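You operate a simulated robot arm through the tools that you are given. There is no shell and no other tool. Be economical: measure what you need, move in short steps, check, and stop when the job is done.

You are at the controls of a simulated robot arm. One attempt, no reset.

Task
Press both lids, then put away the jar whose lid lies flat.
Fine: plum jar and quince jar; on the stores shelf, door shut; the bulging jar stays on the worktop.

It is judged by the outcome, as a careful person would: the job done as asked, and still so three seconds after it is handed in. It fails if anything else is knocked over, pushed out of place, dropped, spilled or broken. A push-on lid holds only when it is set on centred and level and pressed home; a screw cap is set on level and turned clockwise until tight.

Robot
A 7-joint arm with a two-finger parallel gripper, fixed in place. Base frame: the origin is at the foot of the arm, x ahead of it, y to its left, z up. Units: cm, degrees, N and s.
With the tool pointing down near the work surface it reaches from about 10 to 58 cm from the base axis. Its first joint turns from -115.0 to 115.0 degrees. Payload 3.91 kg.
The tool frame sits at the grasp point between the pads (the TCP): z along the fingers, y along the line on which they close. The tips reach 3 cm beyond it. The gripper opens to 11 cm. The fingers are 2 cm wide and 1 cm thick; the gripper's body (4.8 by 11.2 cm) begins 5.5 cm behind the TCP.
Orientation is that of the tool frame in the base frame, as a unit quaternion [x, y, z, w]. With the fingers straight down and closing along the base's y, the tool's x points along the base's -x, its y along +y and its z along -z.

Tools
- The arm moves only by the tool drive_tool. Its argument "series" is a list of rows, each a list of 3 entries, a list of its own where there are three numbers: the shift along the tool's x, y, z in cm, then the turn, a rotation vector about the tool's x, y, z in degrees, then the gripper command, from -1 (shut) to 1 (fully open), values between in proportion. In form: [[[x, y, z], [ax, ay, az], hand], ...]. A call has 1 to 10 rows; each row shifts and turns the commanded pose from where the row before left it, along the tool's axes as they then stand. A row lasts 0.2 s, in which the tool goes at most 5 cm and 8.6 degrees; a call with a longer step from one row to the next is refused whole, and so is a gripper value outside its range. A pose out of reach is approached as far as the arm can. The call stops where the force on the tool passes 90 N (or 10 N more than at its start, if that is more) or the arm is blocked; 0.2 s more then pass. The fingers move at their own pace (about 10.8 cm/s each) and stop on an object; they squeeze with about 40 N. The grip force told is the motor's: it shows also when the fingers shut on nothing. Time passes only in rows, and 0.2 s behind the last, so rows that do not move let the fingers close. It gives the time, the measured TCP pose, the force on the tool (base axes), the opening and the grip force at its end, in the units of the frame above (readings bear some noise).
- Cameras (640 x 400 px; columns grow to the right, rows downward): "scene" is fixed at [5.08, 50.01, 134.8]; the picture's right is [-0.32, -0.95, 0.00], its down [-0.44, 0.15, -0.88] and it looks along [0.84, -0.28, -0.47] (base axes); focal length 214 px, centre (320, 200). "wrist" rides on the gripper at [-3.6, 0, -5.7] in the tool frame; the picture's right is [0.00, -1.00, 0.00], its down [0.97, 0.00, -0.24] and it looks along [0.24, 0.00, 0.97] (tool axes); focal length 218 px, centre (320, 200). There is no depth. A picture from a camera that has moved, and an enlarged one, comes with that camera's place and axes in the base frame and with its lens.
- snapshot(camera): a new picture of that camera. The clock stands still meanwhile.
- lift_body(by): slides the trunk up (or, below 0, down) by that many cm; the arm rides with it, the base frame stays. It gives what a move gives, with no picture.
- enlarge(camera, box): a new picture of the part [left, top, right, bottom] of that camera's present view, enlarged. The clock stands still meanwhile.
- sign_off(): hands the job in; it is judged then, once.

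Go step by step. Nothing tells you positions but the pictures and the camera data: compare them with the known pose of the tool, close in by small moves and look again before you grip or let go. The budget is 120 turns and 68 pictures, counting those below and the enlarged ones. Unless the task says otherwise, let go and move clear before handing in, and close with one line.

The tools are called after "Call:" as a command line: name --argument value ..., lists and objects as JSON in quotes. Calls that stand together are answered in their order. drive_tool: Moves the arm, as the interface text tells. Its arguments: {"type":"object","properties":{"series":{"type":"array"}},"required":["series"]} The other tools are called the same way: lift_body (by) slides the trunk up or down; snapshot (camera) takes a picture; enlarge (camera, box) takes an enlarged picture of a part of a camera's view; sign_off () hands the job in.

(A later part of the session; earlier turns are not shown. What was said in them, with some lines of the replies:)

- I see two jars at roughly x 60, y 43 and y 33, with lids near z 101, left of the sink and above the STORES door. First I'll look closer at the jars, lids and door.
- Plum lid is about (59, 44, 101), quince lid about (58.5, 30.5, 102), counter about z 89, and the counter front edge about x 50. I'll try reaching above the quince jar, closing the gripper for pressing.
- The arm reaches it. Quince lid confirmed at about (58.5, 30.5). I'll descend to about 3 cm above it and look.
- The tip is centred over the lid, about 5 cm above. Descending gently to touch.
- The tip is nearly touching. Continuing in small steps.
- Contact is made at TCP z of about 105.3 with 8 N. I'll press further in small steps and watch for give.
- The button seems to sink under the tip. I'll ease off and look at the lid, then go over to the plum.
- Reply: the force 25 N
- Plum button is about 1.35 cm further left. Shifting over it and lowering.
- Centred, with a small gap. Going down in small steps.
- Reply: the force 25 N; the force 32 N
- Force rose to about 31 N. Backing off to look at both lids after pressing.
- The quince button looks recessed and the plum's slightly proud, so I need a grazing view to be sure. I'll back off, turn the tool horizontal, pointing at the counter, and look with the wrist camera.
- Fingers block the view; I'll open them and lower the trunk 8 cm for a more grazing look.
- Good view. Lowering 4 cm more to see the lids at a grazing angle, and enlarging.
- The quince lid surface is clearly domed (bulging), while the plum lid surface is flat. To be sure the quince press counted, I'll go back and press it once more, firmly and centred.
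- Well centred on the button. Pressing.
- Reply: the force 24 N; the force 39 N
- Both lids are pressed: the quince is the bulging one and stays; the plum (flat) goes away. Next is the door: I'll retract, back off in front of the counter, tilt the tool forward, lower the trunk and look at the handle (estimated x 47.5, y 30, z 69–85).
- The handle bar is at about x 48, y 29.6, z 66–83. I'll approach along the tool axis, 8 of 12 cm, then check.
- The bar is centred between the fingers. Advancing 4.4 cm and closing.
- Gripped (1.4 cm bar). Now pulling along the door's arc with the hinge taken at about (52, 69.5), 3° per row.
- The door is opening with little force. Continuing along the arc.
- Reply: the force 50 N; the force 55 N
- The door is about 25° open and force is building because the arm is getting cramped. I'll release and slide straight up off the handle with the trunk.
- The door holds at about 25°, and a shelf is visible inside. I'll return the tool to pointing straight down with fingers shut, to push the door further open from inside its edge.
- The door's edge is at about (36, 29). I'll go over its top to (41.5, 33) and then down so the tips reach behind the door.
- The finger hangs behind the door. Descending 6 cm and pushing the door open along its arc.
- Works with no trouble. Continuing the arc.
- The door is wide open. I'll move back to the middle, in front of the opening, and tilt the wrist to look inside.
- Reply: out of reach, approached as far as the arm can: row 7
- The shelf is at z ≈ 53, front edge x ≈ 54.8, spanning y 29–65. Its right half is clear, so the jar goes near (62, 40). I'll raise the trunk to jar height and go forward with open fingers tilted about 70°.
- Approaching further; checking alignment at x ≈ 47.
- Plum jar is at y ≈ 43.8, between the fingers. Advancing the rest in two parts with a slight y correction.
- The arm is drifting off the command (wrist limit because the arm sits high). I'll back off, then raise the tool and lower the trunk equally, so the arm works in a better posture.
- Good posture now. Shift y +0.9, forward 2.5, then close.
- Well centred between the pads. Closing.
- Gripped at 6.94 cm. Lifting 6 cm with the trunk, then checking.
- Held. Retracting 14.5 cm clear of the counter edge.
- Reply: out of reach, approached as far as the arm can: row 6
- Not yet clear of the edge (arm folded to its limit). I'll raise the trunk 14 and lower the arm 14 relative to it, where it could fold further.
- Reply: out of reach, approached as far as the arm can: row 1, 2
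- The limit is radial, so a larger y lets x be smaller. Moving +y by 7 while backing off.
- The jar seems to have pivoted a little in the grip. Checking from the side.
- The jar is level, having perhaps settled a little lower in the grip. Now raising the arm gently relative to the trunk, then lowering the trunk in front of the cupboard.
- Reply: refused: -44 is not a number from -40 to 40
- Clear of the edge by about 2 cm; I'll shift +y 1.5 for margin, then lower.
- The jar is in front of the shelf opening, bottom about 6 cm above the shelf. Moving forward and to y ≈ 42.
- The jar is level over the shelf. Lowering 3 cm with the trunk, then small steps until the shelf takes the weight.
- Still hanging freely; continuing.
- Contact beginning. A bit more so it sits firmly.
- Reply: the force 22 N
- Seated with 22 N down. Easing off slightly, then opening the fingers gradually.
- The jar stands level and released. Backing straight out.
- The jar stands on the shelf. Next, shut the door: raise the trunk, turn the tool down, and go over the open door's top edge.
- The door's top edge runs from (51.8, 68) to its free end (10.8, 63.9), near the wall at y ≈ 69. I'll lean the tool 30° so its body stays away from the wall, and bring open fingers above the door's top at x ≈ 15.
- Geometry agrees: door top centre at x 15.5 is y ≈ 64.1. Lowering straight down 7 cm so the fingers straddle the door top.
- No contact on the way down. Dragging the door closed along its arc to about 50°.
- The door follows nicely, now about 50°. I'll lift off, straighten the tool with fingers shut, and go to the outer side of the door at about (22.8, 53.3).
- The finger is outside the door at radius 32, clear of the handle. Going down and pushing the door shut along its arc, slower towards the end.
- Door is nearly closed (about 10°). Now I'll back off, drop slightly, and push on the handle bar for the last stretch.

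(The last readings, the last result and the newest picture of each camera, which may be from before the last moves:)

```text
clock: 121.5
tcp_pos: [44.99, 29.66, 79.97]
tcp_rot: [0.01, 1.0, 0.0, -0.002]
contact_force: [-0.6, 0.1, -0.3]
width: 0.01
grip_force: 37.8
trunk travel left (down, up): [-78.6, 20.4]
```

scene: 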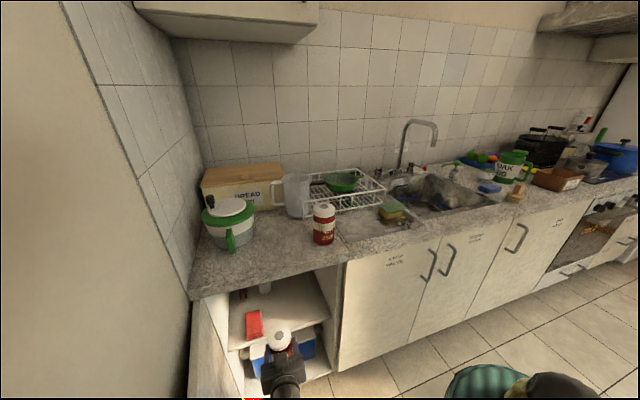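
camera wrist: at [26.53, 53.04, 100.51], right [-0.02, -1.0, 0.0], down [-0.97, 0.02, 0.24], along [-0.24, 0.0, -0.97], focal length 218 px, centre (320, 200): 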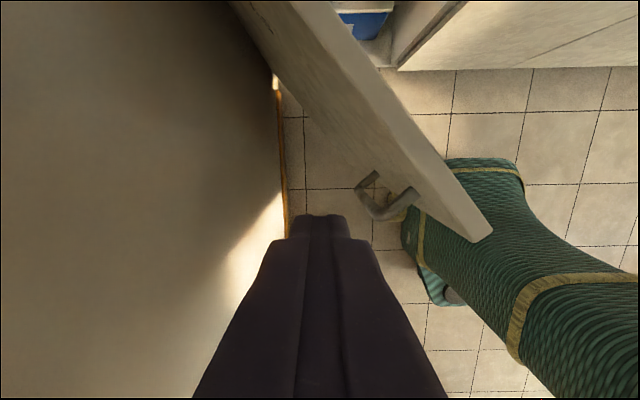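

Call:
drive_tool --series '[[[-0.5, 0, 0], [0, 0, 0], -1], [[-0.5, 0, 0], [0, 0, 0], -1], [[-0.3, 0, 0], [0, 0, 0], -1], [[0, 0, 0], [0, 0, 0], -1]]'

Call:
drive_tool --series '[[[-0.3, 0, 0], [0, 0, 0], -1], [[-0.2, 0, 0], [0, 0, 0], -1], [[0, 0, 0], [0, 0, 0], -1]]'

```text
clock: 122.5
tcp_pos: [45.37, 29.54, 80.06]
tcp_rot: [0.008, 1.0, -0.002, -0.005]
contact_force: [-57.6, -0.9, -6.6]
width: 0.02
grip_force: 37.8
trunk travel left (down, up): [-78.6, 20.4]
```

```text
clock: 123.3
tcp_pos: [45.35, 29.57, 80.07]
tcp_rot: [0.007, 1.0, -0.003, -0.009]
contact_force: [-75.6, -3.5, -5.4]
width: 0.0
grip_force: 37.7
trunk travel left (down, up): [-78.6, 20.4]
```

Firm stop at x 45.4, so the door looks to be home. Backing off and checking.

Call:
drive_tool --series '[[[1.5, 0, 0], [0, 0, 0], -1], [[4, 0, 0], [0, 0, 0], -1], [[4, -3, 0], [0, 0, 0], -1], [[3, -4, 0], [0, 0, 0], -1], [[0, -4, 0], [0, 0, 0], -1], [[0, 0, 0], [0, 0, 0], -1]]'

Call:
lift_body --by 20

Call:
snapshot --camera "scene"

```text
clock: 124.7
tcp_pos: [34.25, 18.84, 79.99]
tcp_rot: [0.01, 1.0, 0.001, -0.002]
contact_force: [1.0, 0.5, -0.8]
width: 0.01
grip_force: 38.3
trunk travel left (down, up): [-78.6, 20.4]
```

```text
clock: 126.9
tcp_pos: [34.21, 18.79, 99.93]
tcp_rot: [0.009, 1.0, 0.001, -0.002]
contact_force: [1.1, -0.2, 0.0]
width: 0.01
grip_force: 38.1
trunk travel left (down, up): [-98.6, 0.3]
```

```text
2 pictures are left
```

scene: 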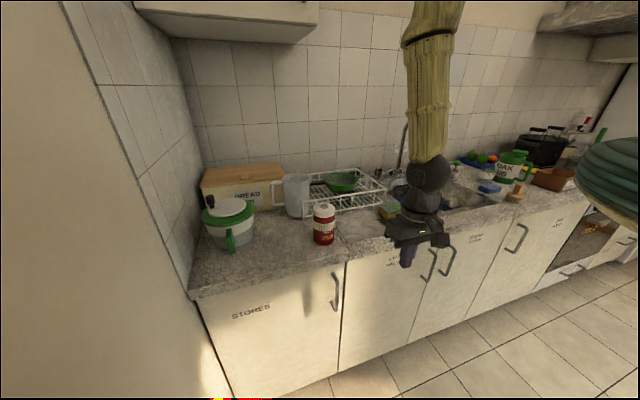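

Call:
enlarge --camera "scene" --box '[190, 240, 430, 390]'

```text
2.67 times, centred on (310, 315) of scene
camera zoom: at [5.08, 50.01, 134.8], right [-0.32, -0.95, 0.0], down [-0.44, 0.15, -0.88], along [0.84, -0.28, -0.47], focal length 572 px, centre (347, -107)
```

zoom: 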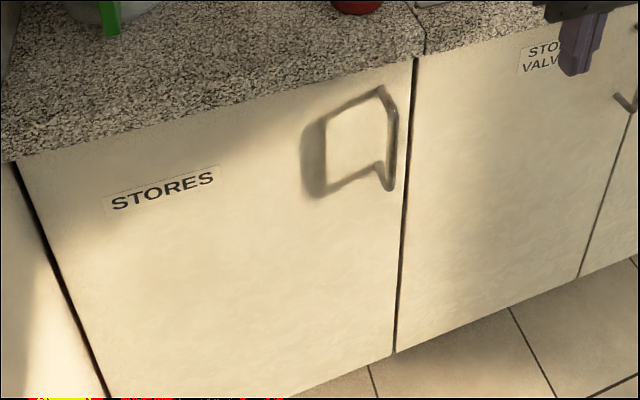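

The door looks exactly as it did at the start (shut). The plum jar is on the shelf, the quince jar is still on the worktop, and the arm is clear, so I'm handing in.

Call:
sign_off

```text
The job is handed in.
```

I pressed both lids: the plum jar's lay flat, so it is on the stores shelf with the door shut, and the bulging quince jar is still on the worktop.
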